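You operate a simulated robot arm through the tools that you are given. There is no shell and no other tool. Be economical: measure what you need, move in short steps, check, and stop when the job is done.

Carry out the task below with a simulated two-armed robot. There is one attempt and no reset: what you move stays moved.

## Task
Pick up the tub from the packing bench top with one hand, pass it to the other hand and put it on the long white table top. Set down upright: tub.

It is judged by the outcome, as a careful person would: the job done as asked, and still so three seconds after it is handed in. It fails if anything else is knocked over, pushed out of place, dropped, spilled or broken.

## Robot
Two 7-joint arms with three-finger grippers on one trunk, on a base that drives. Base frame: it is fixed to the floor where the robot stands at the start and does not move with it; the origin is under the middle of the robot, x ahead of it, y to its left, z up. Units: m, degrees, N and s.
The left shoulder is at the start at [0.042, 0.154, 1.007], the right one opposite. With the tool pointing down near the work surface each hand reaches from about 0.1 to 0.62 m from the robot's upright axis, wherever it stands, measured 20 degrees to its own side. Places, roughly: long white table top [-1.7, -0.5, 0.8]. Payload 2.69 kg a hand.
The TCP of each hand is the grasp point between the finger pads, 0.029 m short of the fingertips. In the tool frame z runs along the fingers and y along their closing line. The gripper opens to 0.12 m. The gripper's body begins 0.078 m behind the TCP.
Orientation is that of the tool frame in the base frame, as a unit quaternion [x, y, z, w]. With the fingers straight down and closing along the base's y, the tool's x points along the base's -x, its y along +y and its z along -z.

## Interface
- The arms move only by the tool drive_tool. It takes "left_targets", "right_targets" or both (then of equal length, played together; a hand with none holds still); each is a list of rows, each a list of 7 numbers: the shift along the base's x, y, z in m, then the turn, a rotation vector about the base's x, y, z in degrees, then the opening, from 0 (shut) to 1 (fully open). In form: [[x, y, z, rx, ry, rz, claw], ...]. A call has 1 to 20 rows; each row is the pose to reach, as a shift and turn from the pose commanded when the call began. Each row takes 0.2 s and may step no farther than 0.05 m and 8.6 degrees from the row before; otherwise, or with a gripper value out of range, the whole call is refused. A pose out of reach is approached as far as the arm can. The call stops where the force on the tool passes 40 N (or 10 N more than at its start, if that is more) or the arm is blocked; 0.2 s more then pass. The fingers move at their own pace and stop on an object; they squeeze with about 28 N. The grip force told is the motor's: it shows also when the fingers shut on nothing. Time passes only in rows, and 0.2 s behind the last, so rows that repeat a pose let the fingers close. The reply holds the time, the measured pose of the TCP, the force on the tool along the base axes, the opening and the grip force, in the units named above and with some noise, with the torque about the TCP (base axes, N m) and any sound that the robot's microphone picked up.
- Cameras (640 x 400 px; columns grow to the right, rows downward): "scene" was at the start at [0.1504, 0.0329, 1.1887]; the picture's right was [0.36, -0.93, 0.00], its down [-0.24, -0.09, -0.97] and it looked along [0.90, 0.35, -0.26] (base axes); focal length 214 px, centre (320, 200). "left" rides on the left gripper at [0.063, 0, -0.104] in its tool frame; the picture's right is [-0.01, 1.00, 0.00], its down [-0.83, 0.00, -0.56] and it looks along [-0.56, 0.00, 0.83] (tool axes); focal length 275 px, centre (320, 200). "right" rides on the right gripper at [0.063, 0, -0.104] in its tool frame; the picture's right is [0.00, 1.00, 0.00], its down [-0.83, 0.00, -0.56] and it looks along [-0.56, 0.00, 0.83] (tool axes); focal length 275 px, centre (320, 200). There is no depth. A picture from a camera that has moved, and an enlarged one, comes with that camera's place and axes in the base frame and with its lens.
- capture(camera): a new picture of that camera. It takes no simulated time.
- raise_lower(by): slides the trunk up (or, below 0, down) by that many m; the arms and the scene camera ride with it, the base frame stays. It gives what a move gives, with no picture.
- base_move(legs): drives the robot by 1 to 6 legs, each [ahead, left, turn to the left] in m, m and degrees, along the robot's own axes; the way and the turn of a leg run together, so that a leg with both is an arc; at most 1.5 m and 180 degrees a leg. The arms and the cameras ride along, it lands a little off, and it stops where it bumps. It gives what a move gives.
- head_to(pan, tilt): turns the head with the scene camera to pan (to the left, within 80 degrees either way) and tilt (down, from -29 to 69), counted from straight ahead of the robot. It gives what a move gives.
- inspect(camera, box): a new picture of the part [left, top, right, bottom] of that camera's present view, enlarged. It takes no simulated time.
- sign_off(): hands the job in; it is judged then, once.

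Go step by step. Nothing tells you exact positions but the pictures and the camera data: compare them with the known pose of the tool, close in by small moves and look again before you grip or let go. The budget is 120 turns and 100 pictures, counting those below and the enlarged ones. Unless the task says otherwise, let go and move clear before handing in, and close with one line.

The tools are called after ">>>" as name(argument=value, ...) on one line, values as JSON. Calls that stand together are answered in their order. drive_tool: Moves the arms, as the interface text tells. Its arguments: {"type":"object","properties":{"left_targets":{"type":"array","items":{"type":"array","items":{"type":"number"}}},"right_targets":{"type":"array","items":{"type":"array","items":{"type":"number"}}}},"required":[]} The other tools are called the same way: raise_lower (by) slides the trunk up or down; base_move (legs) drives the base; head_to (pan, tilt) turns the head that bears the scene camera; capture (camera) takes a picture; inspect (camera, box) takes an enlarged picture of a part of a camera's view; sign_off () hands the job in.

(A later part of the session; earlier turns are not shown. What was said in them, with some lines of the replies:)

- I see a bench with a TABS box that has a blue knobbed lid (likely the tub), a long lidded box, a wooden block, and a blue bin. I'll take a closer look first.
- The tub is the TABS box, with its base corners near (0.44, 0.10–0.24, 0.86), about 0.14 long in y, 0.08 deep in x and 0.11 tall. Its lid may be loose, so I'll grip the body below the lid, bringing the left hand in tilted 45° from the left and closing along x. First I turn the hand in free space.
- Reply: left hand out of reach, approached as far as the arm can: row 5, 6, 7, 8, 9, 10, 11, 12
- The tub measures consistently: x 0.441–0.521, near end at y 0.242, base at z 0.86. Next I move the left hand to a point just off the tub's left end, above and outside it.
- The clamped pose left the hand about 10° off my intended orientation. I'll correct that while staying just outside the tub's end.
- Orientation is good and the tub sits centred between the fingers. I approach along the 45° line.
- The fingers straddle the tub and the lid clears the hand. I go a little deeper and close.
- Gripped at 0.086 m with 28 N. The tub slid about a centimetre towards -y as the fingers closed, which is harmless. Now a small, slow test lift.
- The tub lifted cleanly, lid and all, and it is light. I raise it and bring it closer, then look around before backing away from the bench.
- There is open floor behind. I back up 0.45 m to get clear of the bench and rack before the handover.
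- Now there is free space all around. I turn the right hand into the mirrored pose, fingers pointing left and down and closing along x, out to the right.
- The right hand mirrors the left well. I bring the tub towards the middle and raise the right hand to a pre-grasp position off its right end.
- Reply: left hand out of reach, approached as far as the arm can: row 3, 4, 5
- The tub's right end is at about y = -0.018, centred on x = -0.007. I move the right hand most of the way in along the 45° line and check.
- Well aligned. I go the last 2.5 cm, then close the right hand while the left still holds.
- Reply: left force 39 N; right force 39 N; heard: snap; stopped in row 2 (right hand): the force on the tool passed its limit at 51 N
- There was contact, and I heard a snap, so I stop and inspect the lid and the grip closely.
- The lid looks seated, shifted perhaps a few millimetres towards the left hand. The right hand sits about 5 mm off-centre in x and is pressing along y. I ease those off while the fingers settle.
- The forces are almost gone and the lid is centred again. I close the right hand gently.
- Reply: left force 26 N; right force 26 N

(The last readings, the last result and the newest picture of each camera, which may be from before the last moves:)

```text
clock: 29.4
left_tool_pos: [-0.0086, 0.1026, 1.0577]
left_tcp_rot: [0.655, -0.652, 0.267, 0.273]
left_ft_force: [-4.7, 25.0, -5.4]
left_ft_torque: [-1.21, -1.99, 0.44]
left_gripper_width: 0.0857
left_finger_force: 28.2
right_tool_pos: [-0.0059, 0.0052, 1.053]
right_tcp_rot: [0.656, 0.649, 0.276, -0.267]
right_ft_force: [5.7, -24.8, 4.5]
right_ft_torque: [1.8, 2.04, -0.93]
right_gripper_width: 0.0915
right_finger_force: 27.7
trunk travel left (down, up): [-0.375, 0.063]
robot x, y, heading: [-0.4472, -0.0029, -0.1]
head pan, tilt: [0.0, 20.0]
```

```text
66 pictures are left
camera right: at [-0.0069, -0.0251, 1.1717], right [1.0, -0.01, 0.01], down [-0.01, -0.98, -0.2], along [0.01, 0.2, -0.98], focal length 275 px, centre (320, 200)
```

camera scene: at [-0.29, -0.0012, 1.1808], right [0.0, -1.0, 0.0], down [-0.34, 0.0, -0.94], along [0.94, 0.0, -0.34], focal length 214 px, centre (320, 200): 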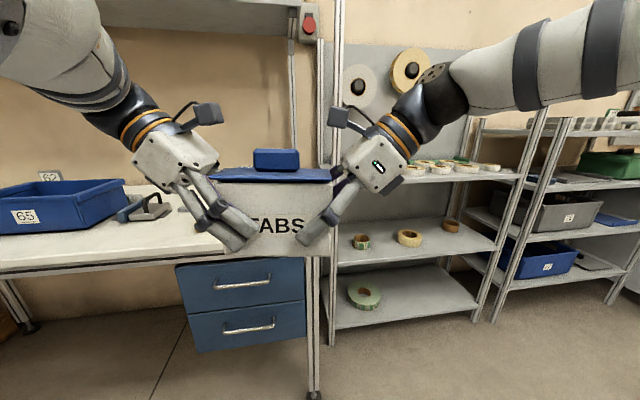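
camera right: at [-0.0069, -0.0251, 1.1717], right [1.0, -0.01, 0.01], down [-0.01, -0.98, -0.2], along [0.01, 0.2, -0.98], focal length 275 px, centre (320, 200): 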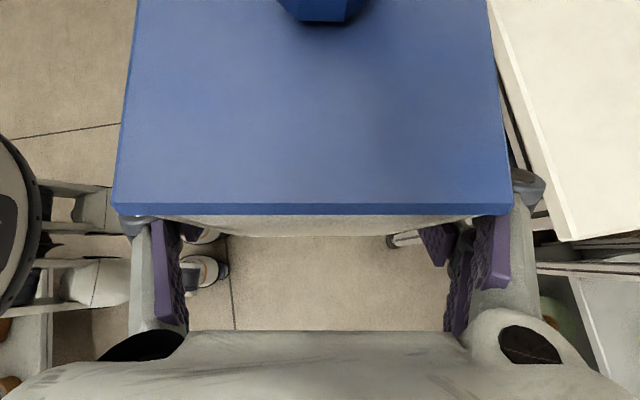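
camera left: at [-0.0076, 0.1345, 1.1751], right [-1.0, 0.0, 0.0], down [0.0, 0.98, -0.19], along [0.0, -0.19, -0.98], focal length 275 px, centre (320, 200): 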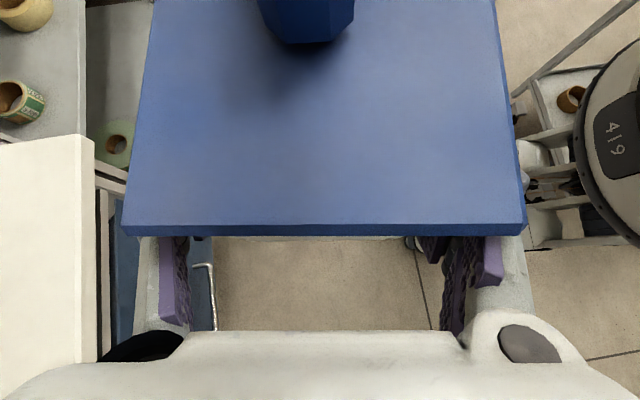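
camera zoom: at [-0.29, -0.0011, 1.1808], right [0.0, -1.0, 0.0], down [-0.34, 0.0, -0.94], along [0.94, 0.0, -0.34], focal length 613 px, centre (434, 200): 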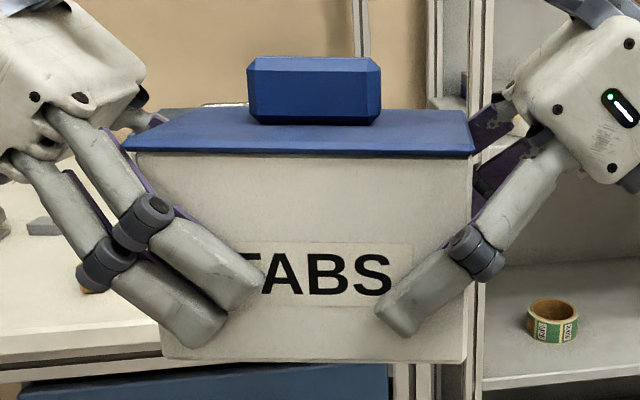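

The closed width (0.0915) and the sideways push show the finger links wedging on the lid's end corners, because the right hand is slightly too deep. I open, back off about 7 mm and down a little, then close again.

>>> drive_tool(right_targets=[[0, 0, 0, 0, 0, 0, 0.85], [0, 0, 0, 0, 0, 0, 0.85], [0, -0.004, -0.003, 0, 0, 0, 0.85], [-0.001, -0.009, -0.006, 0, 0, 0, 0.85], [-0.001, -0.009, -0.006, 0, 0, 0, 0.85]])

>>> drive_tool(right_targets=[[0, 0, 0, 0, 0, 0, 0.8], [0, 0, 0, 0, 0, 0, 0.76], [0, 0, 0, 0, 0, 0, 0.72], [0, 0, 0, 0, 0, 0, 0.68], [0, 0, 0, 0, 0, 0, 0.6], [0, 0, 0, 0, 0, 0, 0.5]])

>>> inspect(camera="scene", box=[180, 130, 380, 270])

>>> capture(camera="right")

```text
clock: 30.6
left_tool_pos: [-0.0089, 0.1041, 1.0573]
left_tcp_rot: [0.655, -0.652, 0.267, 0.273]
left_ft_force: [-0.2, 0.5, -1.2]
left_ft_torque: [0.09, 0.01, -0.02]
left_gripper_width: 0.0854
left_finger_force: 28.4
right_tool_pos: [-0.0085, -0.0037, 1.0478]
right_tcp_rot: [0.654, 0.652, 0.275, -0.268]
right_ft_force: [-0.2, -0.2, -0.4]
right_ft_torque: [0.0, -0.01, 0.01]
right_gripper_width: 0.102
right_finger_force: 0.0
trunk travel left (down, up): [-0.375, 0.063]
robot x, y, heading: [-0.4465, 0.0011, 0.1]
head pan, tilt: [0.0, 20.0]
```

```text
clock: 32.0
left_tool_pos: [-0.0084, 0.1039, 1.0575]
left_tcp_rot: [0.655, -0.652, 0.267, 0.272]
left_ft_force: [10.8, 7.0, -5.6]
left_ft_torque: [0.32, -1.21, 0.55]
left_gripper_width: 0.0855
left_finger_force: 27.5
right_tool_pos: [-0.0085, -0.0039, 1.0475]
right_tcp_rot: [0.656, 0.65, 0.275, -0.267]
right_ft_force: [-10.2, -6.1, 3.3]
right_ft_torque: [0.28, 1.05, 0.55]
right_gripper_width: 0.0857
right_finger_force: 28.0
trunk travel left (down, up): [-0.375, 0.063]
robot x, y, heading: [-0.4515, 0.0016, 0.2]
head pan, tilt: [0.0, 20.0]
```

```text
2.86 times, centred on (280, 200) of scene
camera zoom: at [-0.29, -0.0011, 1.1808], right [0.0, -1.0, 0.0], down [-0.34, 0.0, -0.94], along [0.94, 0.0, -0.34], focal length 613 px, centre (434, 200)
```

zoom: 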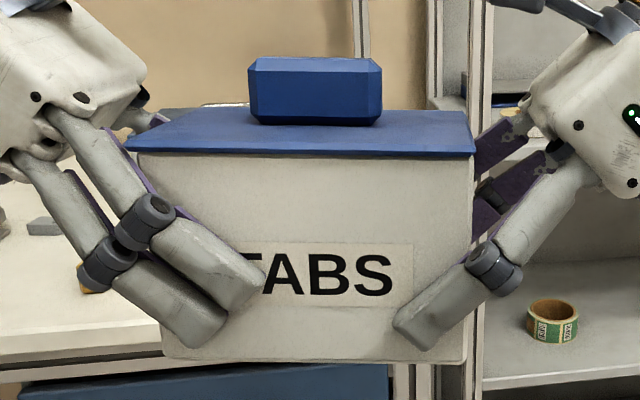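

```text
64 pictures are left
camera right: at [-0.0087, -0.0334, 1.1657], right [1.0, -0.01, 0.01], down [0.0, -0.98, -0.2], along [0.01, 0.2, -0.98], focal length 275 px, centre (320, 200)
```

right: 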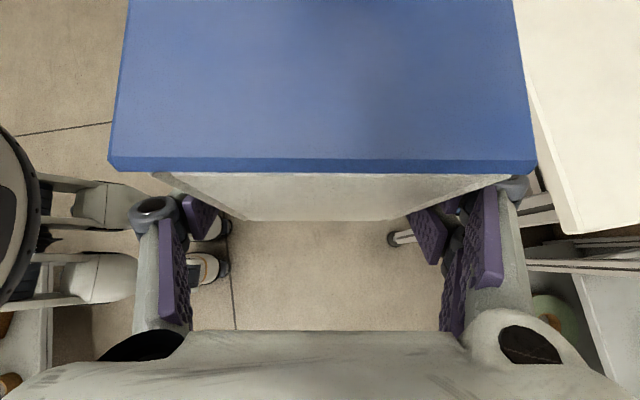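

Both hands now grip the full width (0.0857), with full force on the right. I release the left slowly and check that the right holds.

>>> drive_tool(left_targets=[[0, 0, 0, 0, 0, 0, 0], [0, 0, 0, 0, 0, 0, 0], [0, 0, 0, 0, 0, 0, 0.75], [0, 0, 0, 0, 0, 0, 0.85], [0, 0, 0, 0, 0, 0, 1], [0, 0, 0, 0, 0, 0, 1]], right_targets=[[0, 0, 0, 0, 0, 0, 0.2], [0, 0, 0, 0, 0, 0, 0], [0, 0, 0, 0, 0, 0, 0], [0, 0, 0, 0, 0, 0, 0], [0, 0, 0, 0, 0, 0, 0], [0, 0, 0, 0, 0, 0, 0]])

>>> inspect(camera="scene", box=[180, 130, 380, 270])

>>> capture(camera="left")

```text
clock: 33.4
left_tool_pos: [-0.0086, 0.1042, 1.0576]
left_tcp_rot: [0.655, -0.652, 0.267, 0.273]
left_ft_force: [0.2, -0.4, -0.5]
left_ft_torque: [0.0, 0.02, 0.0]
left_gripper_width: 0.1198
left_finger_force: 0.0
right_tool_pos: [-0.0081, -0.0043, 1.0463]
right_tcp_rot: [0.655, 0.651, 0.276, -0.267]
right_ft_force: [-0.2, -0.4, -0.8]
right_ft_torque: [-0.1, 0.01, 0.03]
right_gripper_width: 0.0845
right_finger_force: 28.1
trunk travel left (down, up): [-0.375, 0.063]
robot x, y, heading: [-0.4444, 0.0006, 0.2]
head pan, tilt: [0.0, 20.0]
```

```text
2.86 times, centred on (280, 200) of scene
camera zoom: at [-0.29, -0.0011, 1.1808], right [0.0, -1.0, 0.0], down [-0.34, 0.0, -0.94], along [0.94, 0.0, -0.34], focal length 613 px, centre (434, 200)
```

zoom: 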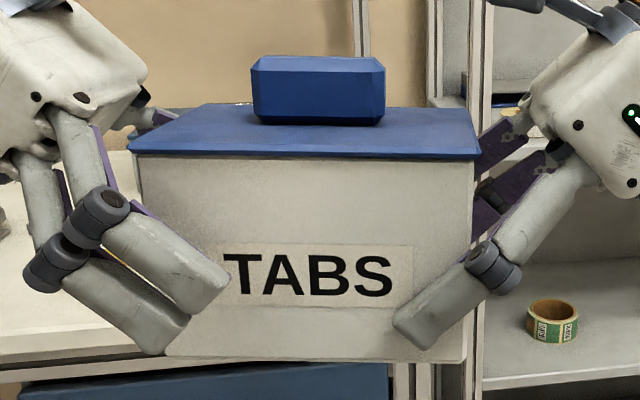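

```text
62 pictures are left
camera left: at [-0.0081, 0.1335, 1.1756], right [-1.0, 0.0, 0.01], down [0.0, 0.98, -0.19], along [-0.01, -0.19, -0.98], focal length 275 px, centre (320, 200)
```

left: 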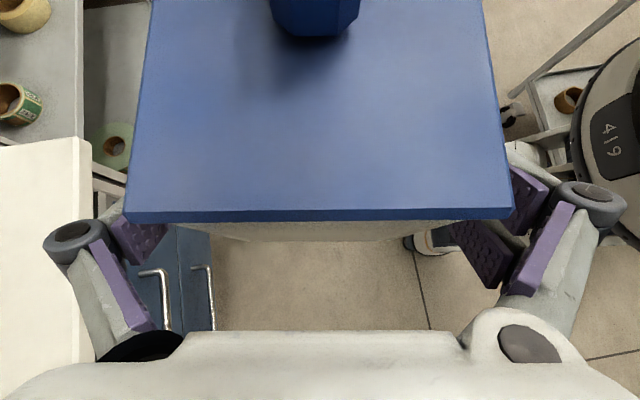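

The right hand holds the tub level with the lid seated. I withdraw the left hand along its approach line.

>>> drive_tool(left_targets=[[0, 0.015, 0.013, 0, 0, 0, 1], [0, 0.035, 0.03, 0, 0, 0, 1], [0, 0.06, 0.05, 0, 0, 0, 1], [0, 0.1, 0.07, 0, 0, 0, 1], [0, 0.14, 0.07, 0, 0, 0, 1], [-0.02, 0.18, 0.07, 0, 0, 0, 1]])

>>> capture(camera="scene")

```text
clock: 34.8
left_tool_pos: [-0.0025, 0.2839, 1.1286]
left_tcp_rot: [0.655, -0.652, 0.268, 0.272]
left_ft_force: [-0.1, 0.1, -0.2]
left_ft_torque: [-0.01, -0.01, 0.0]
left_gripper_width: 0.1201
left_finger_force: 0.0
left hand out of reach, approached as far as the arm can: row 4, 5, 6
right_tool_pos: [-0.0073, -0.0026, 1.0481]
right_tcp_rot: [0.655, 0.651, 0.275, -0.267]
right_ft_force: [0.9, -0.6, 0.2]
right_ft_torque: [-0.11, -0.01, 0.0]
right_gripper_width: 0.0844
right_finger_force: 27.9
trunk travel left (down, up): [-0.375, 0.063]
robot x, y, heading: [-0.4475, -0.0013, -0.0]
head pan, tilt: [0.0, 20.0]
```

```text
61 pictures are left
camera scene: at [-0.2901, -0.0001, 1.1809], right [0.0, -1.0, 0.0], down [-0.34, 0.0, -0.94], along [0.94, 0.0, -0.34], focal length 214 px, centre (320, 200)
```

scene: 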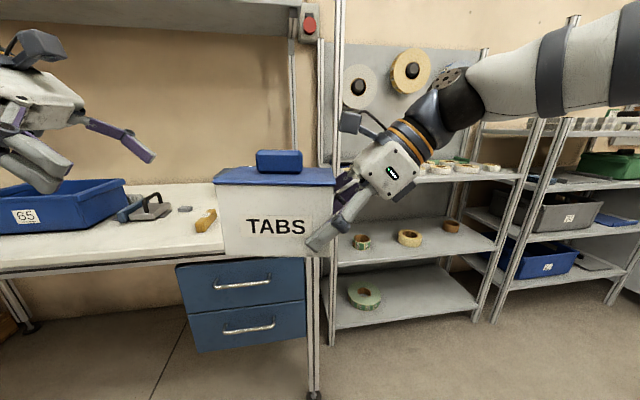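

The handover is done. Now I turn 90° left in place and look for the long white table behind.

>>> base_move(legs=[[0, 0, 90]])

>>> head_to(pan=70, tilt=15)

>>> capture(camera="scene")

>>> head_to(pan=0, tilt=15)

>>> capture(camera="scene")

```text
clock: 39.0
left_tool_pos: [-0.73, 0.4427, 1.1289]
left_tcp_rot: [0.924, 0.003, 0.381, 0.003]
left_ft_force: [-0.6, -0.1, 0.5]
left_ft_torque: [-0.01, 0.0, -0.01]
left_gripper_width: 0.12
left_finger_force: 0.0
right_tool_pos: [-0.4425, 0.4387, 1.0474]
right_tcp_rot: [0.003, 0.923, 0.006, -0.384]
right_ft_force: [-0.8, 0.1, -0.5]
right_ft_torque: [-0.02, -0.12, 0.02]
right_gripper_width: 0.0845
right_finger_force: 28.3
trunk travel left (down, up): [-0.375, 0.063]
robot x, y, heading: [-0.4493, 0.0004, 90.1]
head pan, tilt: [0.0, 20.0]
```

```text
clock: 40.5
left_tool_pos: [-0.7286, 0.4426, 1.1283]
left_tcp_rot: [0.924, 0.002, 0.383, 0.003]
left_ft_force: [0.9, 0.0, 0.4]
left_ft_torque: [0.01, -0.01, 0.01]
left_gripper_width: 0.12
left_finger_force: 0.0
right_tool_pos: [-0.4436, 0.4375, 1.0475]
right_tcp_rot: [0.005, 0.923, 0.006, -0.384]
right_ft_force: [0.5, 0.0, -0.5]
right_ft_torque: [-0.01, -0.06, -0.05]
right_gripper_width: 0.0847
right_finger_force: 27.7
trunk travel left (down, up): [-0.375, 0.063]
robot x, y, heading: [-0.447, -0.0007, 90.2]
head pan, tilt: [70.0, 15.0]
```

```text
60 pictures are left
camera scene: at [-0.5351, 0.0942, 1.189], right [0.34, 0.94, 0.0], down [0.24, -0.09, -0.97], along [-0.91, 0.33, -0.26], focal length 214 px, centre (320, 200)
```

scene: 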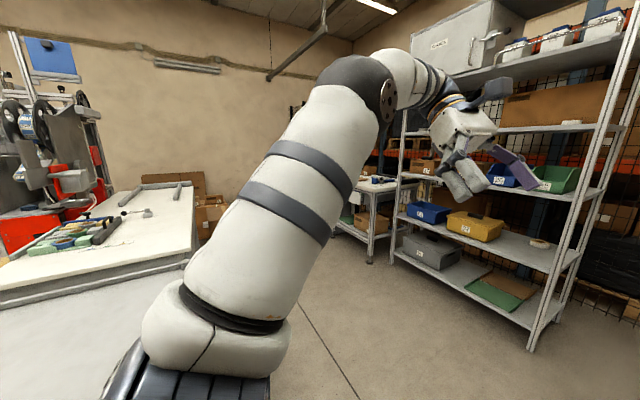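

```text
clock: 41.9
left_tool_pos: [-0.7287, 0.4428, 1.128]
left_tcp_rot: [0.924, 0.002, 0.382, 0.003]
left_ft_force: [-0.6, 0.1, 0.2]
left_ft_torque: [0.0, 0.03, -0.02]
left_gripper_width: 0.1198
left_finger_force: 0.1
right_tool_pos: [-0.4437, 0.4386, 1.0472]
right_tcp_rot: [0.004, 0.924, 0.006, -0.383]
right_ft_force: [-0.7, 0.4, -1.2]
right_ft_torque: [-0.03, -0.1, 0.02]
right_gripper_width: 0.0844
right_finger_force: 28.0
trunk travel left (down, up): [-0.375, 0.063]
robot x, y, heading: [-0.4449, 0.0002, 90.0]
head pan, tilt: [0.0, 15.0]
```

```text
59 pictures are left
camera scene: at [-0.4475, 0.1558, 1.189], right [1.0, 0.0, 0.0], down [0.0, -0.26, -0.97], along [0.0, 0.97, -0.26], focal length 214 px, centre (320, 200)
```

scene: 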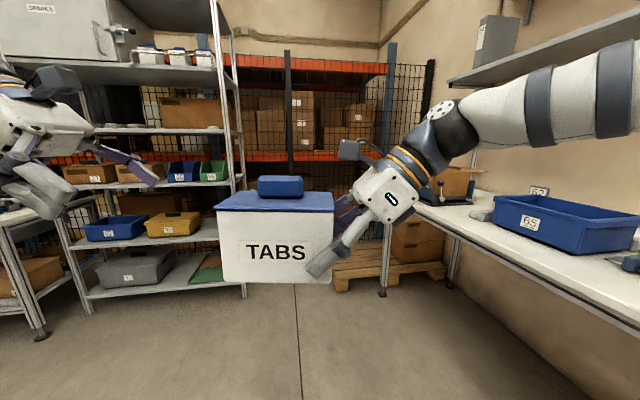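

The long white table is to my left, its near edge around x ≈ -1.3. I turn another 90°.

>>> base_move(legs=[[0, 0, 90]])

>>> head_to(pan=0, tilt=20)

>>> capture(camera="scene")

>>> head_to(pan=30, tilt=20)

>>> capture(camera="scene")

```text
clock: 46.1
left_tool_pos: [-0.8917, -0.2813, 1.1295]
left_tcp_rot: [0.653, 0.655, 0.271, -0.267]
left_ft_force: [0.2, -0.1, 0.9]
left_ft_torque: [-0.01, 0.0, 0.01]
left_gripper_width: 0.12
left_finger_force: 0.0
right_tool_pos: [-0.8864, 0.0039, 1.0478]
right_tcp_rot: [-0.649, 0.657, -0.265, -0.276]
right_ft_force: [0.3, 0.4, -0.9]
right_ft_torque: [0.12, -0.01, -0.02]
right_gripper_width: 0.0847
right_finger_force: 27.4
trunk travel left (down, up): [-0.375, 0.063]
robot x, y, heading: [-0.446, -0.0, -180.2]
head pan, tilt: [0.0, 15.0]
```

```text
clock: 46.8
left_tool_pos: [-0.8901, -0.2838, 1.1292]
left_tcp_rot: [0.653, 0.654, 0.272, -0.267]
left_ft_force: [-0.2, 0.1, 0.0]
left_ft_torque: [0.02, 0.0, -0.01]
left_gripper_width: 0.1202
left_finger_force: 0.1
right_tool_pos: [-0.8855, 0.0042, 1.0473]
right_tcp_rot: [-0.65, 0.657, -0.266, -0.275]
right_ft_force: [0.4, 0.1, -0.8]
right_ft_torque: [0.08, 0.05, -0.01]
right_gripper_width: 0.0846
right_finger_force: 27.5
trunk travel left (down, up): [-0.375, 0.063]
robot x, y, heading: [-0.4445, -0.0044, -180.1]
head pan, tilt: [0.0, 20.0]
```

```text
58 pictures are left
camera scene: at [-0.6041, -0.0016, 1.1809], right [0.0, 1.0, 0.0], down [0.34, 0.0, -0.94], along [-0.94, 0.0, -0.34], focal length 214 px, centre (320, 200)
```

scene: 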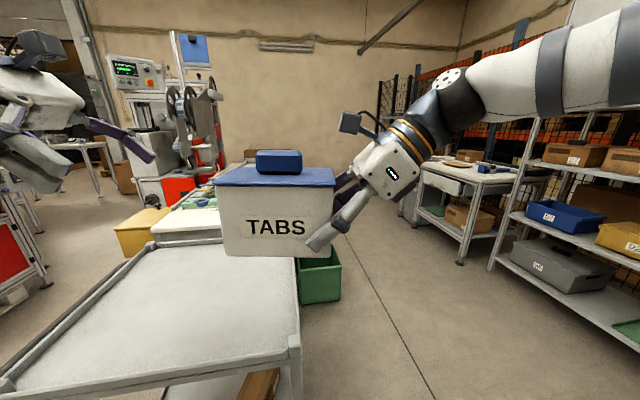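

```text
clock: 47.7
left_tool_pos: [-0.8903, -0.2812, 1.1292]
left_tcp_rot: [0.652, 0.654, 0.273, -0.268]
left_ft_force: [-0.3, 0.4, 0.3]
left_ft_torque: [-0.01, 0.0, -0.02]
left_gripper_width: 0.12
left_finger_force: 0.1
right_tool_pos: [-0.8861, 0.0034, 1.0476]
right_tcp_rot: [-0.649, 0.656, -0.267, -0.277]
right_ft_force: [-0.4, 0.3, -1.0]
right_ft_torque: [0.07, -0.03, 0.0]
right_gripper_width: 0.0845
right_finger_force: 27.9
trunk travel left (down, up): [-0.375, 0.063]
robot x, y, heading: [-0.4464, -0.0022, -179.9]
head pan, tilt: [30.0, 20.0]
```

```text
57 pictures are left
camera scene: at [-0.5917, -0.0481, 1.1808], right [-0.5, 0.87, 0.0], down [0.3, 0.17, -0.94], along [-0.81, -0.47, -0.34], focal length 214 px, centre (320, 200)
```

scene: 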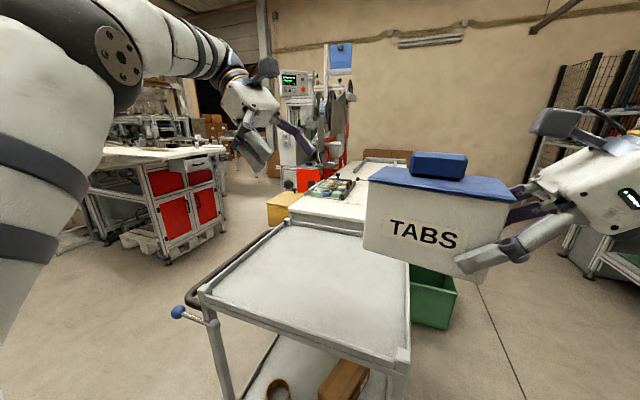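

In front of me is a grey cart; the long white table is beyond it, running away along x, with a green bin on the floor by its right side. I'll sidestep to the right into the aisle, go forward and look again.

>>> base_move(legs=[[0, -0.6, 0], [0.5, 0, 0]])

>>> head_to(pan=45, tilt=25)

>>> capture(camera="scene")

>>> head_to(pan=15, tilt=25)

>>> capture(camera="scene")

```text
clock: 55.3
left_tool_pos: [-1.3888, 0.3199, 1.1289]
left_tcp_rot: [0.654, 0.653, 0.274, -0.267]
left_ft_force: [-0.4, -0.1, -0.9]
left_ft_torque: [-0.01, 0.02, -0.05]
left_gripper_width: 0.1202
left_finger_force: 0.1
right_tool_pos: [-1.3835, 0.606, 1.0477]
right_tcp_rot: [-0.649, 0.657, -0.267, -0.275]
right_ft_force: [0.1, -0.1, -0.5]
right_ft_torque: [0.13, -0.01, 0.0]
right_gripper_width: 0.0845
right_finger_force: 28.0
trunk travel left (down, up): [-0.375, 0.063]
robot x, y, heading: [-0.946, 0.5974, 180.1]
head pan, tilt: [30.0, 20.0]
```

```text
clock: 56.1
left_tool_pos: [-1.3888, 0.3185, 1.1284]
left_tcp_rot: [0.653, 0.654, 0.274, -0.267]
left_ft_force: [0.7, -0.9, 0.5]
left_ft_torque: [0.01, -0.01, 0.03]
left_gripper_width: 0.1201
left_finger_force: 0.0
right_tool_pos: [-1.3845, 0.6057, 1.0463]
right_tcp_rot: [-0.65, 0.657, -0.266, -0.275]
right_ft_force: [0.5, -1.1, -0.6]
right_ft_torque: [0.09, -0.02, 0.0]
right_gripper_width: 0.0844
right_finger_force: 27.5
trunk travel left (down, up): [-0.375, 0.063]
robot x, y, heading: [-0.945, 0.603, 180.1]
head pan, tilt: [45.0, 25.0]
```

```text
56 pictures are left
camera scene: at [-1.0739, 0.534, 1.1728], right [-0.71, 0.71, 0.0], down [0.3, 0.3, -0.91], along [-0.64, -0.64, -0.42], focal length 214 px, centre (320, 200)
```

scene: 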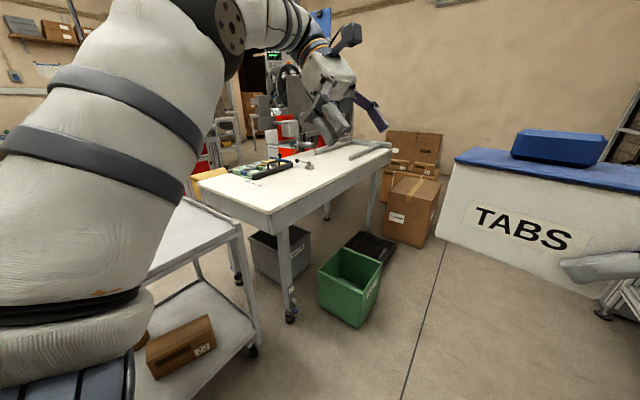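

```text
clock: 57.0
left_tool_pos: [-1.3879, 0.3198, 1.1287]
left_tcp_rot: [0.655, 0.653, 0.273, -0.267]
left_ft_force: [0.3, 0.0, 0.7]
left_ft_torque: [0.0, 0.02, 0.04]
left_gripper_width: 0.12
left_finger_force: 0.1
right_tool_pos: [-1.3841, 0.6056, 1.0475]
right_tcp_rot: [-0.649, 0.657, -0.266, -0.277]
right_ft_force: [0.4, 0.2, -0.4]
right_ft_torque: [0.06, 0.01, 0.0]
right_gripper_width: 0.0848
right_finger_force: 28.4
trunk travel left (down, up): [-0.375, 0.063]
robot x, y, heading: [-0.9478, 0.6001, 180.0]
head pan, tilt: [15.0, 25.0]
```

```text
55 pictures are left
camera scene: at [-1.0976, 0.5752, 1.1728], right [-0.26, 0.97, 0.0], down [0.41, 0.11, -0.91], along [-0.88, -0.23, -0.42], focal length 214 px, centre (320, 200)
```

scene: 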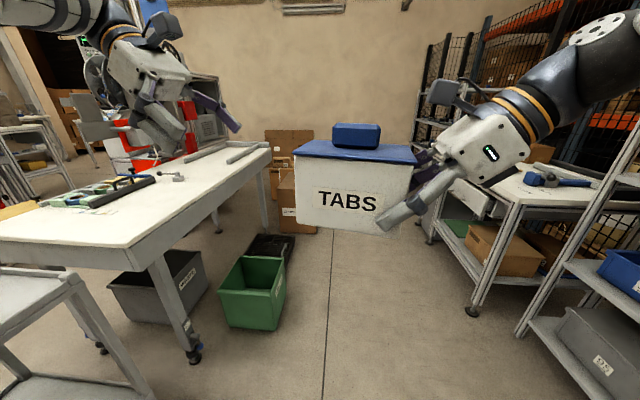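

The table top is clear near its right edge around (-1.6, -0.2), between the corner and the tool tray. I turn to face -y and slide along beside the table, staying short of the green bin.

>>> base_move(legs=[[0, 0, 90], [0, -0.5, 0]])

>>> head_to(pan=0, tilt=40)

>>> capture(camera="scene")

>>> head_to(pan=-40, tilt=40)

>>> capture(camera="scene")

```text
clock: 65.2
left_tool_pos: [-1.1584, 0.1559, 1.1292]
left_tcp_rot: [-0.002, 0.924, 0.003, -0.382]
left_ft_force: [0.1, -0.5, -0.8]
left_ft_torque: [-0.01, 0.03, -0.03]
left_gripper_width: 0.1201
left_finger_force: 0.0
right_tool_pos: [-1.4445, 0.1594, 1.0466]
right_tcp_rot: [0.924, -0.004, 0.383, 0.007]
right_ft_force: [1.2, -0.2, -0.2]
right_ft_torque: [0.0, 0.08, -0.02]
right_gripper_width: 0.0844
right_finger_force: 27.7
trunk travel left (down, up): [-0.375, 0.063]
robot x, y, heading: [-1.439, 0.5989, -90.0]
head pan, tilt: [15.0, 25.0]
```

```text
clock: 66.0
left_tool_pos: [-1.1582, 0.1552, 1.1293]
left_tcp_rot: [-0.001, 0.924, 0.003, -0.381]
left_ft_force: [0.9, -0.8, -0.4]
left_ft_torque: [-0.02, -0.01, 0.01]
left_gripper_width: 0.1198
left_finger_force: 0.0
right_tool_pos: [-1.4447, 0.1583, 1.048]
right_tcp_rot: [0.924, -0.004, 0.383, 0.006]
right_ft_force: [0.0, -0.5, -0.8]
right_ft_torque: [0.0, 0.09, -0.04]
right_gripper_width: 0.0846
right_finger_force: 27.5
trunk travel left (down, up): [-0.375, 0.063]
robot x, y, heading: [-1.4405, 0.5987, -90.0]
head pan, tilt: [0.0, 40.0]
```

```text
54 pictures are left
camera scene: at [-1.4405, 0.4485, 1.1495], right [-1.0, 0.0, 0.0], down [0.0, 0.64, -0.77], along [0.0, -0.77, -0.64], focal length 214 px, centre (320, 200)
```

scene: 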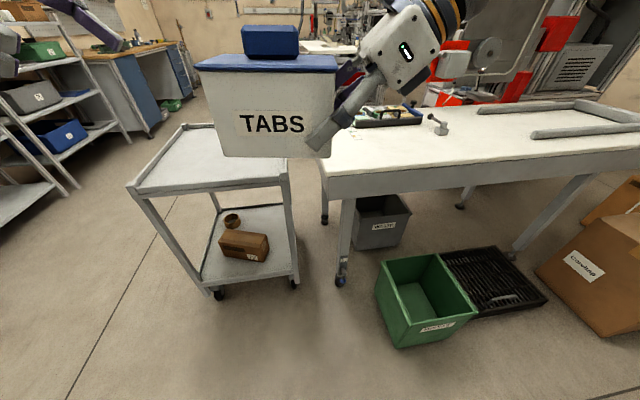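

```text
clock: 67.0
left_tool_pos: [-1.1588, 0.1555, 1.1291]
left_tcp_rot: [-0.002, 0.924, 0.003, -0.382]
left_ft_force: [0.8, -0.5, -0.1]
left_ft_torque: [0.0, 0.0, 0.01]
left_gripper_width: 0.1198
left_finger_force: 0.0
right_tool_pos: [-1.4432, 0.1592, 1.0471]
right_tcp_rot: [0.924, -0.004, 0.383, 0.007]
right_ft_force: [0.1, 0.3, -0.2]
right_ft_torque: [0.0, 0.06, 0.02]
right_gripper_width: 0.0844
right_finger_force: 27.9
trunk travel left (down, up): [-0.375, 0.063]
robot x, y, heading: [-1.4416, 0.5969, -89.9]
head pan, tilt: [-40.0, 40.0]
```

```text
53 pictures are left
camera scene: at [-1.4952, 0.4682, 1.1494], right [-0.77, 0.64, 0.0], down [0.41, 0.49, -0.77], along [-0.49, -0.59, -0.64], focal length 214 px, centre (320, 200)
```

scene: 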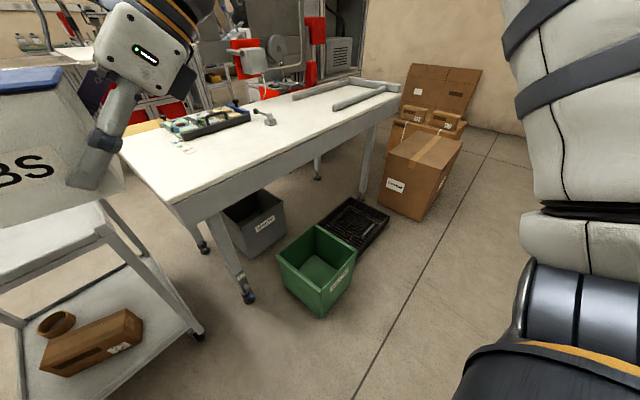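

The table's near corner is about (-1.46, -0.09) at z ≈ 0.77–0.79. The area at (-1.6, -0.23) is empty, with the tools beyond y ≈ -0.5. I drive 0.25 m closer and 0.05 m right, clear of cart and bin.

>>> base_move(legs=[[0.25, -0.05, 0]])

>>> drive_tool(right_targets=[[-0.03, -0.02, 0, 0, 0, 0, 0], [-0.06, -0.04, 0, 0, 0, 0, 0], [-0.09, -0.06, 0, 0, 0, 0, 0], [-0.12, -0.09, -0.01, 0, 0, 0, 0], [-0.14, -0.11, -0.02, 0, 0, 0, 0], [-0.15, -0.13, -0.03, 0, 0, 0, 0], [-0.15, -0.13, -0.03, 0, 0, 0, 0]])

>>> head_to(pan=-10, tilt=35)

>>> capture(camera="scene")

>>> capture(camera="right")

```text
clock: 68.9
left_tool_pos: [-1.2068, -0.0963, 1.1299]
left_tcp_rot: [-0.002, 0.924, 0.003, -0.383]
left_ft_force: [-0.2, -0.4, -0.1]
left_ft_torque: [-0.02, 0.0, -0.03]
left_gripper_width: 0.1202
left_finger_force: 0.1
right_tool_pos: [-1.4932, -0.0936, 1.0464]
right_tcp_rot: [0.924, -0.003, 0.383, 0.005]
right_ft_force: [-0.5, 0.4, 0.0]
right_ft_torque: [0.01, 0.08, -0.02]
right_gripper_width: 0.0845
right_finger_force: 28.1
trunk travel left (down, up): [-0.375, 0.063]
robot x, y, heading: [-1.4904, 0.3458, -89.9]
head pan, tilt: [-40.0, 40.0]
```

```text
clock: 70.5
left_tool_pos: [-1.2059, -0.0955, 1.1292]
left_tcp_rot: [-0.002, 0.924, 0.003, -0.382]
left_ft_force: [0.2, -0.4, 0.6]
left_ft_torque: [-0.02, -0.02, -0.03]
left_gripper_width: 0.1199
left_finger_force: 0.1
right_tool_pos: [-1.6433, -0.2215, 1.0186]
right_tcp_rot: [0.924, -0.002, 0.383, 0.005]
right_ft_force: [0.1, 0.1, -0.8]
right_ft_torque: [0.0, 0.12, 0.05]
right_gripper_width: 0.0844
right_finger_force: 27.7
trunk travel left (down, up): [-0.375, 0.063]
robot x, y, heading: [-1.4858, 0.3501, -89.7]
head pan, tilt: [-40.0, 40.0]
```

```text
clock: 71.4
left_tool_pos: [-1.2064, -0.0959, 1.1298]
left_tcp_rot: [-0.002, 0.924, 0.003, -0.382]
left_ft_force: [-0.1, 0.0, -1.4]
left_ft_torque: [-0.03, 0.02, -0.02]
left_gripper_width: 0.12
left_finger_force: 0.0
right_tool_pos: [-1.6427, -0.2222, 1.0171]
right_tcp_rot: [0.924, -0.003, 0.382, 0.006]
right_ft_force: [-0.7, -0.3, -0.4]
right_ft_torque: [0.01, 0.08, -0.03]
right_gripper_width: 0.0844
right_finger_force: 28.0
trunk travel left (down, up): [-0.375, 0.063]
robot x, y, heading: [-1.4866, 0.3481, -89.9]
head pan, tilt: [-10.0, 35.0]
```

```text
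52 pictures are left
camera scene: at [-1.5047, 0.1948, 1.157], right [-0.99, 0.17, 0.0], down [0.1, 0.57, -0.82], along [-0.14, -0.81, -0.57], focal length 214 px, centre (320, 200)
```

scene: 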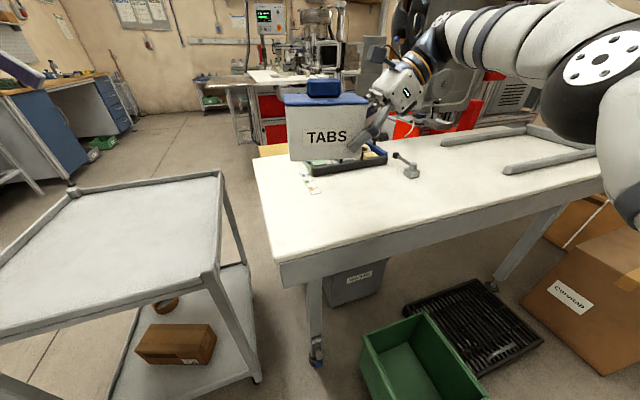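

```text
51 pictures are left
camera right: at [-1.6712, -0.2212, 1.136], right [-0.01, -1.0, 0.01], down [-0.98, 0.0, -0.2], along [0.2, -0.01, -0.98], focal length 275 px, centre (320, 200)
```

right: 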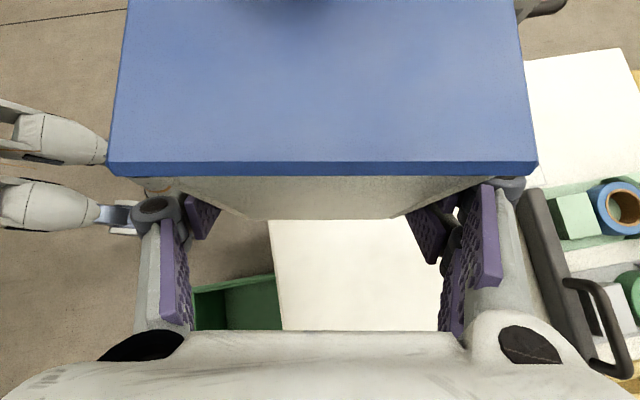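

The tub is over the table but only about 2 cm inside the edge. I'll push it 6 cm deeper, still well short of the tool tray, and lower the trunk 0.12 m.

>>> drive_tool(right_targets=[[0, -0.02, 0, 0, 0, 0, 0], [0, -0.04, 0, 0, 0, 0, 0], [0, -0.06, 0, 0, 0, 0, 0], [0, -0.06, 0, 0, 0, 0, 0]])

>>> raise_lower(by=-0.12)

>>> capture(camera="scene")

>>> capture(camera="right")

```text
clock: 72.4
left_tool_pos: [-1.2068, -0.0966, 1.1291]
left_tcp_rot: [-0.002, 0.924, 0.002, -0.382]
left_ft_force: [0.6, 0.7, 0.8]
left_ft_torque: [0.0, -0.02, 0.0]
left_gripper_width: 0.1201
left_finger_force: 0.1
right_tool_pos: [-1.6432, -0.2328, 1.0059]
right_tcp_rot: [0.924, -0.003, 0.382, 0.006]
right_ft_force: [0.4, -0.1, 0.6]
right_ft_torque: [0.0, 0.07, -0.01]
right_gripper_width: 0.0847
right_finger_force: 28.0
right hand out of reach, approached as far as the arm can: row 1, 2, 3, 4
trunk travel left (down, up): [-0.375, 0.063]
robot x, y, heading: [-1.4902, 0.3467, -89.6]
head pan, tilt: [-10.0, 35.0]
```

```text
clock: 73.9
left_tool_pos: [-1.2058, -0.1369, 0.9259]
left_tcp_rot: [-0.04, 0.919, 0.095, -0.38]
left_ft_force: [-0.2, -0.2, -0.1]
left_ft_torque: [0.01, 0.0, -0.01]
left_gripper_width: 0.12
left_finger_force: 0.0
right_tool_pos: [-1.6417, -0.2335, 0.8867]
right_tcp_rot: [0.924, -0.003, 0.383, 0.006]
right_ft_force: [0.6, 1.1, -0.9]
right_ft_torque: [-0.01, 0.1, 0.02]
right_gripper_width: 0.0846
right_finger_force: 28.0
trunk travel left (down, up): [-0.255, 0.183]
robot x, y, heading: [-1.4892, 0.3476, -89.8]
head pan, tilt: [-10.0, 35.0]
```

```text
50 pictures are left
camera scene: at [-1.5045, 0.1547, 1.0289], right [-0.99, 0.17, 0.0], down [0.1, 0.57, -0.82], along [-0.14, -0.81, -0.57], focal length 214 px, centre (320, 200)
```

scene: 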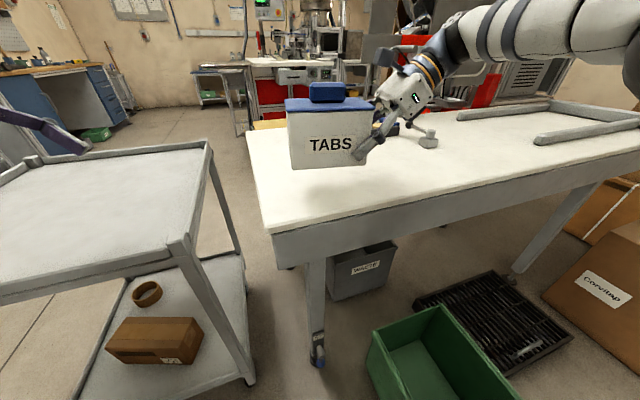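

```text
49 pictures are left
camera right: at [-1.6712, -0.2316, 1.0047], right [-0.01, -1.0, 0.01], down [-0.98, 0.0, -0.2], along [0.2, -0.01, -0.98], focal length 275 px, centre (320, 200)
```

right: 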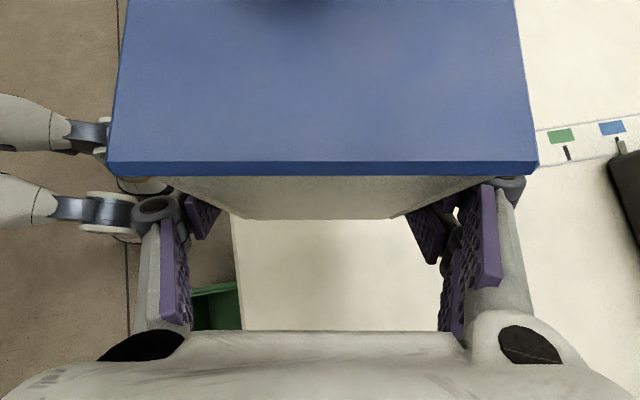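

The lowered trunk leans forward a bit, bringing the left hand lower over the cart, so I'll raise and retract it. Then I drive 0.05 m forward to get more margin from the table edge.

>>> drive_tool(left_targets=[[0, 0.02, 0.03, 0, 0, 0, 1], [0, 0.04, 0.06, 0, 0, 0, 1], [0, 0.06, 0.1, 0, 0, 0, 1], [0, 0.08, 0.13, 0, 0, 0, 1]])

>>> base_move(legs=[[0.05, 0, 0]])

>>> capture(camera="right")

>>> capture(camera="scene")

```text
clock: 74.9
left_tool_pos: [-1.2063, -0.1358, 0.925]
left_tcp_rot: [-0.04, 0.919, 0.095, -0.38]
left_ft_force: [1.2, -0.3, 0.2]
left_ft_torque: [-0.01, 0.01, 0.01]
left_gripper_width: 0.1199
left_finger_force: 0.0
left hand out of reach, approached as far as the arm can: row 1, 2, 3, 4
right_tool_pos: [-1.6422, -0.2336, 0.8866]
right_tcp_rot: [0.924, -0.003, 0.382, 0.005]
right_ft_force: [0.6, -0.1, 0.2]
right_ft_torque: [-0.02, 0.09, -0.03]
right_gripper_width: 0.0842
right_finger_force: 28.4
trunk travel left (down, up): [-0.255, 0.183]
robot x, y, heading: [-1.4903, 0.3476, -89.8]
head pan, tilt: [-10.0, 35.0]
```

```text
clock: 75.8
left_tool_pos: [-1.2068, -0.1876, 0.9254]
left_tcp_rot: [-0.04, 0.919, 0.096, -0.38]
left_ft_force: [-0.6, 0.4, 1.3]
left_ft_torque: [0.0, 0.03, -0.04]
left_gripper_width: 0.1199
left_finger_force: 0.2
right_tool_pos: [-1.6419, -0.2833, 0.8837]
right_tcp_rot: [0.924, -0.004, 0.383, 0.006]
right_ft_force: [-0.3, -0.1, -0.3]
right_ft_torque: [0.06, 0.09, 0.02]
right_gripper_width: 0.0845
right_finger_force: 28.0
trunk travel left (down, up): [-0.255, 0.183]
robot x, y, heading: [-1.4897, 0.2959, -89.8]
head pan, tilt: [-10.0, 35.0]
```

```text
48 pictures are left
camera right: at [-1.671, -0.2823, 1.0039], right [-0.01, -1.0, 0.01], down [-0.98, 0.0, -0.2], along [0.2, -0.01, -0.98], focal length 275 px, centre (320, 200)
```

right: 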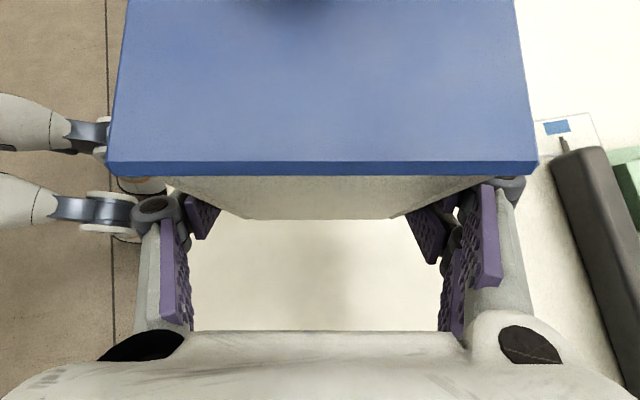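

```text
47 pictures are left
camera scene: at [-1.5043, 0.1041, 1.0287], right [-0.99, 0.17, 0.0], down [0.1, 0.57, -0.82], along [-0.14, -0.81, -0.57], focal length 214 px, centre (320, 200)
```

scene: 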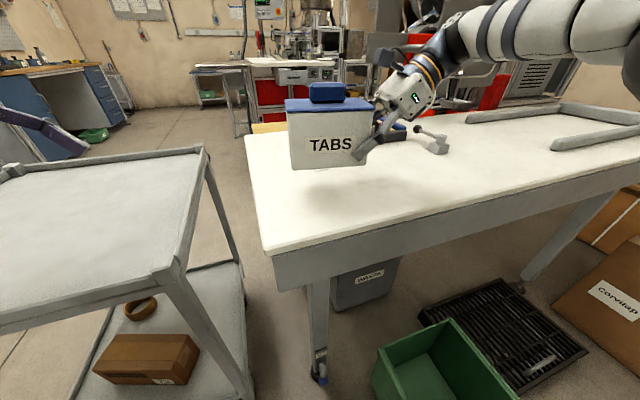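

Good margin now: the tub is about 8 cm inside the edge and over a 10 cm gap to the tray. I descend in small steps with the arm.

>>> drive_tool(right_targets=[[0, 0, -0.012, 0, 0, 0, 0], [0, 0, -0.024, 0, 0, 0, 0], [0, 0, -0.034, 0, 0, 0, 0], [0, 0, -0.042, 0, 0, 0, 0], [0, 0, -0.042, 0, 0, 0, 0]])

>>> inspect(camera="scene", box=[240, 60, 440, 220])

```text
clock: 77.0
left_tool_pos: [-1.205, -0.1877, 0.9255]
left_tcp_rot: [-0.04, 0.919, 0.095, -0.38]
left_ft_force: [-0.6, 0.7, -0.6]
left_ft_torque: [-0.02, -0.04, -0.04]
left_gripper_width: 0.1201
left_finger_force: 0.1
right_tool_pos: [-1.642, -0.283, 0.8434]
right_tcp_rot: [0.924, -0.002, 0.383, 0.005]
right_ft_force: [0.2, 0.5, -0.6]
right_ft_torque: [0.02, 0.12, -0.01]
right_gripper_width: 0.0845
right_finger_force: 27.9
trunk travel left (down, up): [-0.255, 0.183]
robot x, y, heading: [-1.4873, 0.298, -89.8]
head pan, tilt: [-10.0, 35.0]
```

```text
2.50 times, centred on (340, 140) of scene
camera zoom: at [-1.5043, 0.1048, 1.0288], right [-0.99, 0.17, 0.0], down [0.1, 0.57, -0.82], along [-0.14, -0.81, -0.57], focal length 536 px, centre (270, 350)
```

zoom: 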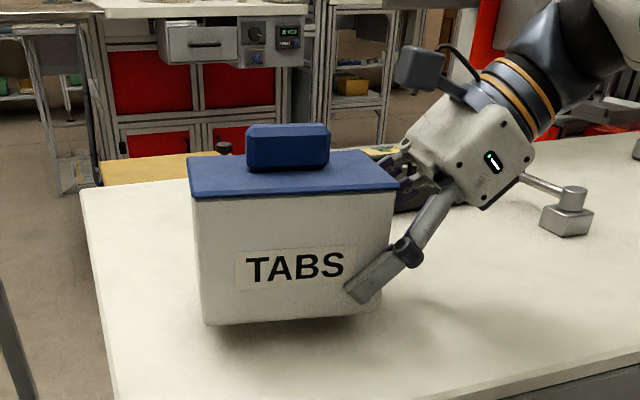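

Now only a couple of centimetres remain. I continue in 4 mm steps until contact.

>>> drive_tool(right_targets=[[0, 0, -0.005, 0, 0, 0, 0], [0, 0, -0.01, 0, 0, 0, 0], [0, 0, -0.014, 0, 0, 0, 0], [0, 0, -0.018, 0, 0, 0, 0], [0, 0, -0.018, 0, 0, 0, 0]])

>>> inspect(camera="scene", box=[240, 60, 440, 220])

```text
clock: 78.2
left_tool_pos: [-1.2074, -0.1868, 0.9251]
left_tcp_rot: [-0.04, 0.919, 0.095, -0.381]
left_ft_force: [0.1, -0.1, 0.7]
left_ft_torque: [0.02, -0.02, 0.02]
left_gripper_width: 0.1199
left_finger_force: 0.0
right_tool_pos: [-1.6425, -0.2834, 0.8256]
right_tcp_rot: [0.924, -0.002, 0.383, 0.005]
right_ft_force: [0.1, 0.4, -0.5]
right_ft_torque: [0.0, 0.07, -0.03]
right_gripper_width: 0.0844
right_finger_force: 28.0
trunk travel left (down, up): [-0.255, 0.183]
robot x, y, heading: [-1.4889, 0.2954, -90.0]
head pan, tilt: [-10.0, 35.0]
```

```text
2.50 times, centred on (340, 140) of scene
camera zoom: at [-1.5043, 0.1048, 1.0288], right [-0.99, 0.17, 0.0], down [0.1, 0.57, -0.82], along [-0.14, -0.81, -0.57], focal length 536 px, centre (270, 350)
```

zoom: 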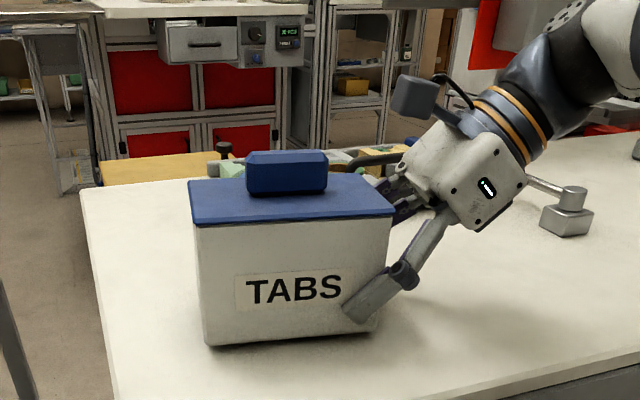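

Very close now. I continue in 3 mm steps, watching the force.

>>> drive_tool(right_targets=[[0, 0, -0.003, 0, 0, 0, 0], [0, 0, -0.006, 0, 0, 0, 0], [0, 0, -0.009, 0, 0, 0, 0], [0, 0, -0.009, 0, 0, 0, 0]])

>>> inspect(camera="scene", box=[240, 60, 440, 220])

```text
clock: 79.2
left_tool_pos: [-1.2058, -0.1858, 0.9242]
left_tcp_rot: [-0.039, 0.919, 0.095, -0.381]
left_ft_force: [0.8, 0.2, 0.0]
left_ft_torque: [-0.03, 0.0, -0.02]
left_gripper_width: 0.1202
left_finger_force: 0.0
right_tool_pos: [-1.6427, -0.2831, 0.8175]
right_tcp_rot: [0.923, -0.003, 0.384, 0.007]
right_ft_force: [-0.1, -1.2, 6.2]
right_ft_torque: [-0.29, 0.19, 0.03]
right_gripper_width: 0.0842
right_finger_force: 27.5
trunk travel left (down, up): [-0.255, 0.183]
robot x, y, heading: [-1.4918, 0.2991, -89.9]
head pan, tilt: [-10.0, 35.0]
```

```text
2.50 times, centred on (340, 140) of scene
camera zoom: at [-1.5042, 0.1051, 1.0289], right [-0.99, 0.17, 0.0], down [0.1, 0.56, -0.82], along [-0.14, -0.81, -0.57], focal length 536 px, centre (270, 350)
```

zoom: 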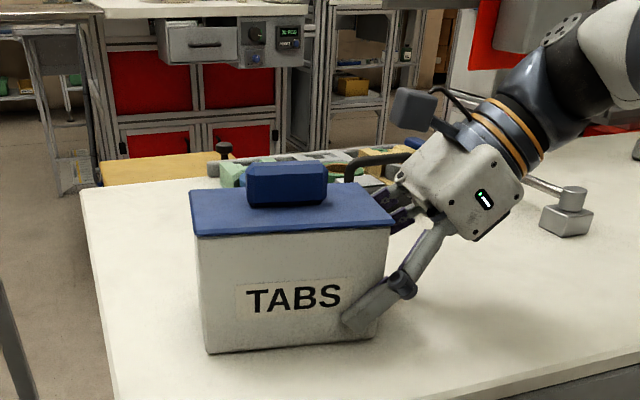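

The tub is in contact with the table (about 6 N). I open the right hand.

>>> drive_tool(right_targets=[[0, 0, 0.001, 0, 0, 0, 0.72], [0, 0, 0.001, 0, 0, 0, 0.8], [0, 0, 0.001, 0, 0, 0, 0.9], [0, 0, 0.001, 0, 0, 0, 1], [0, 0, 0.001, 0, 0, 0, 1]])

>>> inspect(camera="scene", box=[240, 60, 440, 220])

>>> capture(camera="right")

```text
clock: 80.4
left_tool_pos: [-1.2064, -0.1865, 0.9253]
left_tcp_rot: [-0.04, 0.919, 0.095, -0.382]
left_ft_force: [-0.3, 0.9, 0.1]
left_ft_torque: [0.02, -0.01, -0.03]
left_gripper_width: 0.1197
left_finger_force: 0.1
right_tool_pos: [-1.6428, -0.2827, 0.8177]
right_tcp_rot: [0.924, -0.003, 0.383, 0.006]
right_ft_force: [-0.9, 0.1, 0.2]
right_ft_torque: [-0.04, -0.03, -0.03]
right_gripper_width: 0.1199
right_finger_force: 0.1
trunk travel left (down, up): [-0.255, 0.183]
robot x, y, heading: [-1.4872, 0.2977, -89.9]
head pan, tilt: [-10.0, 35.0]
```

```text
2.50 times, centred on (340, 140) of scene
camera zoom: at [-1.5043, 0.1049, 1.0288], right [-0.99, 0.17, 0.0], down [0.1, 0.57, -0.82], along [-0.14, -0.81, -0.57], focal length 536 px, centre (270, 350)
```

zoom: 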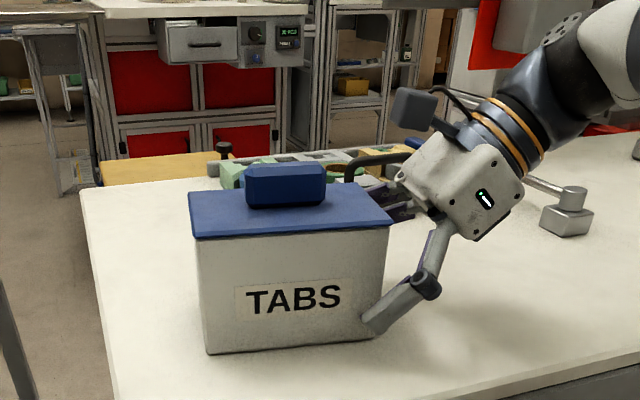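

```text
42 pictures are left
camera right: at [-1.671, -0.2813, 0.9365], right [-0.01, -1.0, 0.01], down [-0.98, 0.0, -0.2], along [0.2, -0.01, -0.98], focal length 275 px, centre (320, 200)
```

right: 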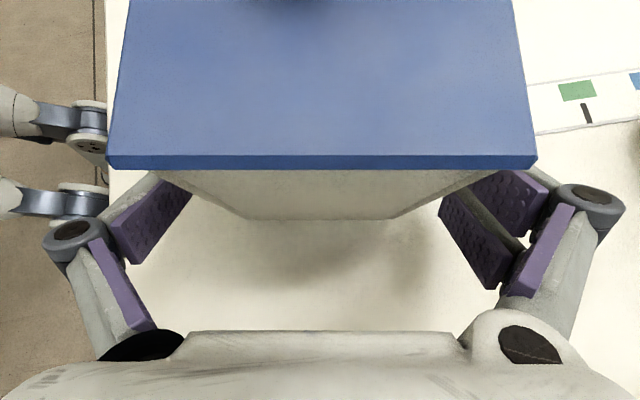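

The tub stands free on the table. I withdraw the right hand out and up.

>>> drive_tool(right_targets=[[-0.012, 0, 0.012, 0, 0, 0, 1], [-0.03, 0, 0.03, 0, 0, 0, 1], [-0.055, 0, 0.06, 0, 0, 0, 1], [-0.08, 0, 0.1, 0, 0, 0, 1], [-0.09, 0.02, 0.14, 0, 0, 0, 1], [-0.09, 0.05, 0.17, 0, 0, 0, 1]])

>>> capture(camera="scene")

```text
clock: 81.8
left_tool_pos: [-1.206, -0.1853, 0.9243]
left_tcp_rot: [-0.04, 0.919, 0.094, -0.381]
left_ft_force: [0.5, 0.2, -0.5]
left_ft_torque: [-0.02, 0.0, -0.01]
left_gripper_width: 0.1196
left_finger_force: 0.1
right_tool_pos: [-1.7305, -0.2323, 0.9887]
right_tcp_rot: [0.924, -0.003, 0.382, 0.007]
right_ft_force: [0.0, -0.2, 0.5]
right_ft_torque: [0.02, 0.01, -0.02]
right_gripper_width: 0.1201
right_finger_force: 0.1
right hand out of reach, approached as far as the arm can: row 4, 5
trunk travel left (down, up): [-0.255, 0.183]
robot x, y, heading: [-1.4884, 0.2955, -90.2]
head pan, tilt: [-10.0, 35.0]
```

```text
41 pictures are left
camera scene: at [-1.5042, 0.1055, 1.029], right [-0.99, 0.17, 0.0], down [0.1, 0.56, -0.82], along [-0.14, -0.81, -0.57], focal length 214 px, centre (320, 200)
```

scene: 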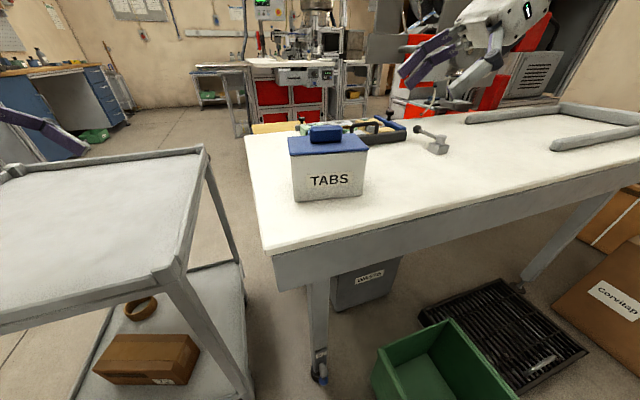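

The tub stands upright and both hands are clear. One last close look at the lid seating.

>>> inspect(camera="scene", box=[270, 110, 390, 210])

```text
4.00 times, centred on (330, 160) of scene
camera zoom: at [-1.5042, 0.1055, 1.029], right [-0.99, 0.17, 0.0], down [0.1, 0.56, -0.82], along [-0.14, -0.81, -0.57], focal length 858 px, centre (280, 360)
```

zoom: 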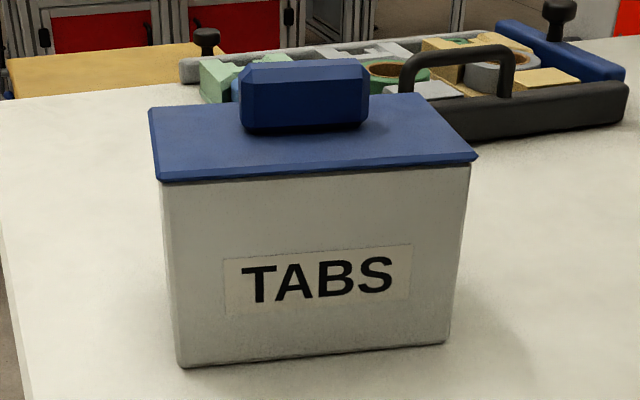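

The lid is seated and the tub is upright and well inside the table edge, with nothing else disturbed. I hand in the job.

>>> sign_off()

```text
The job is handed in.
```

The tub was picked up with the left hand, passed to the right, and set upright on the long white table with its lid seated. During the handover the right hand pressed too hard (about 51 N) and I heard a snap; I saw no damage in the pictures afterwards, but I can't say what made the sound.
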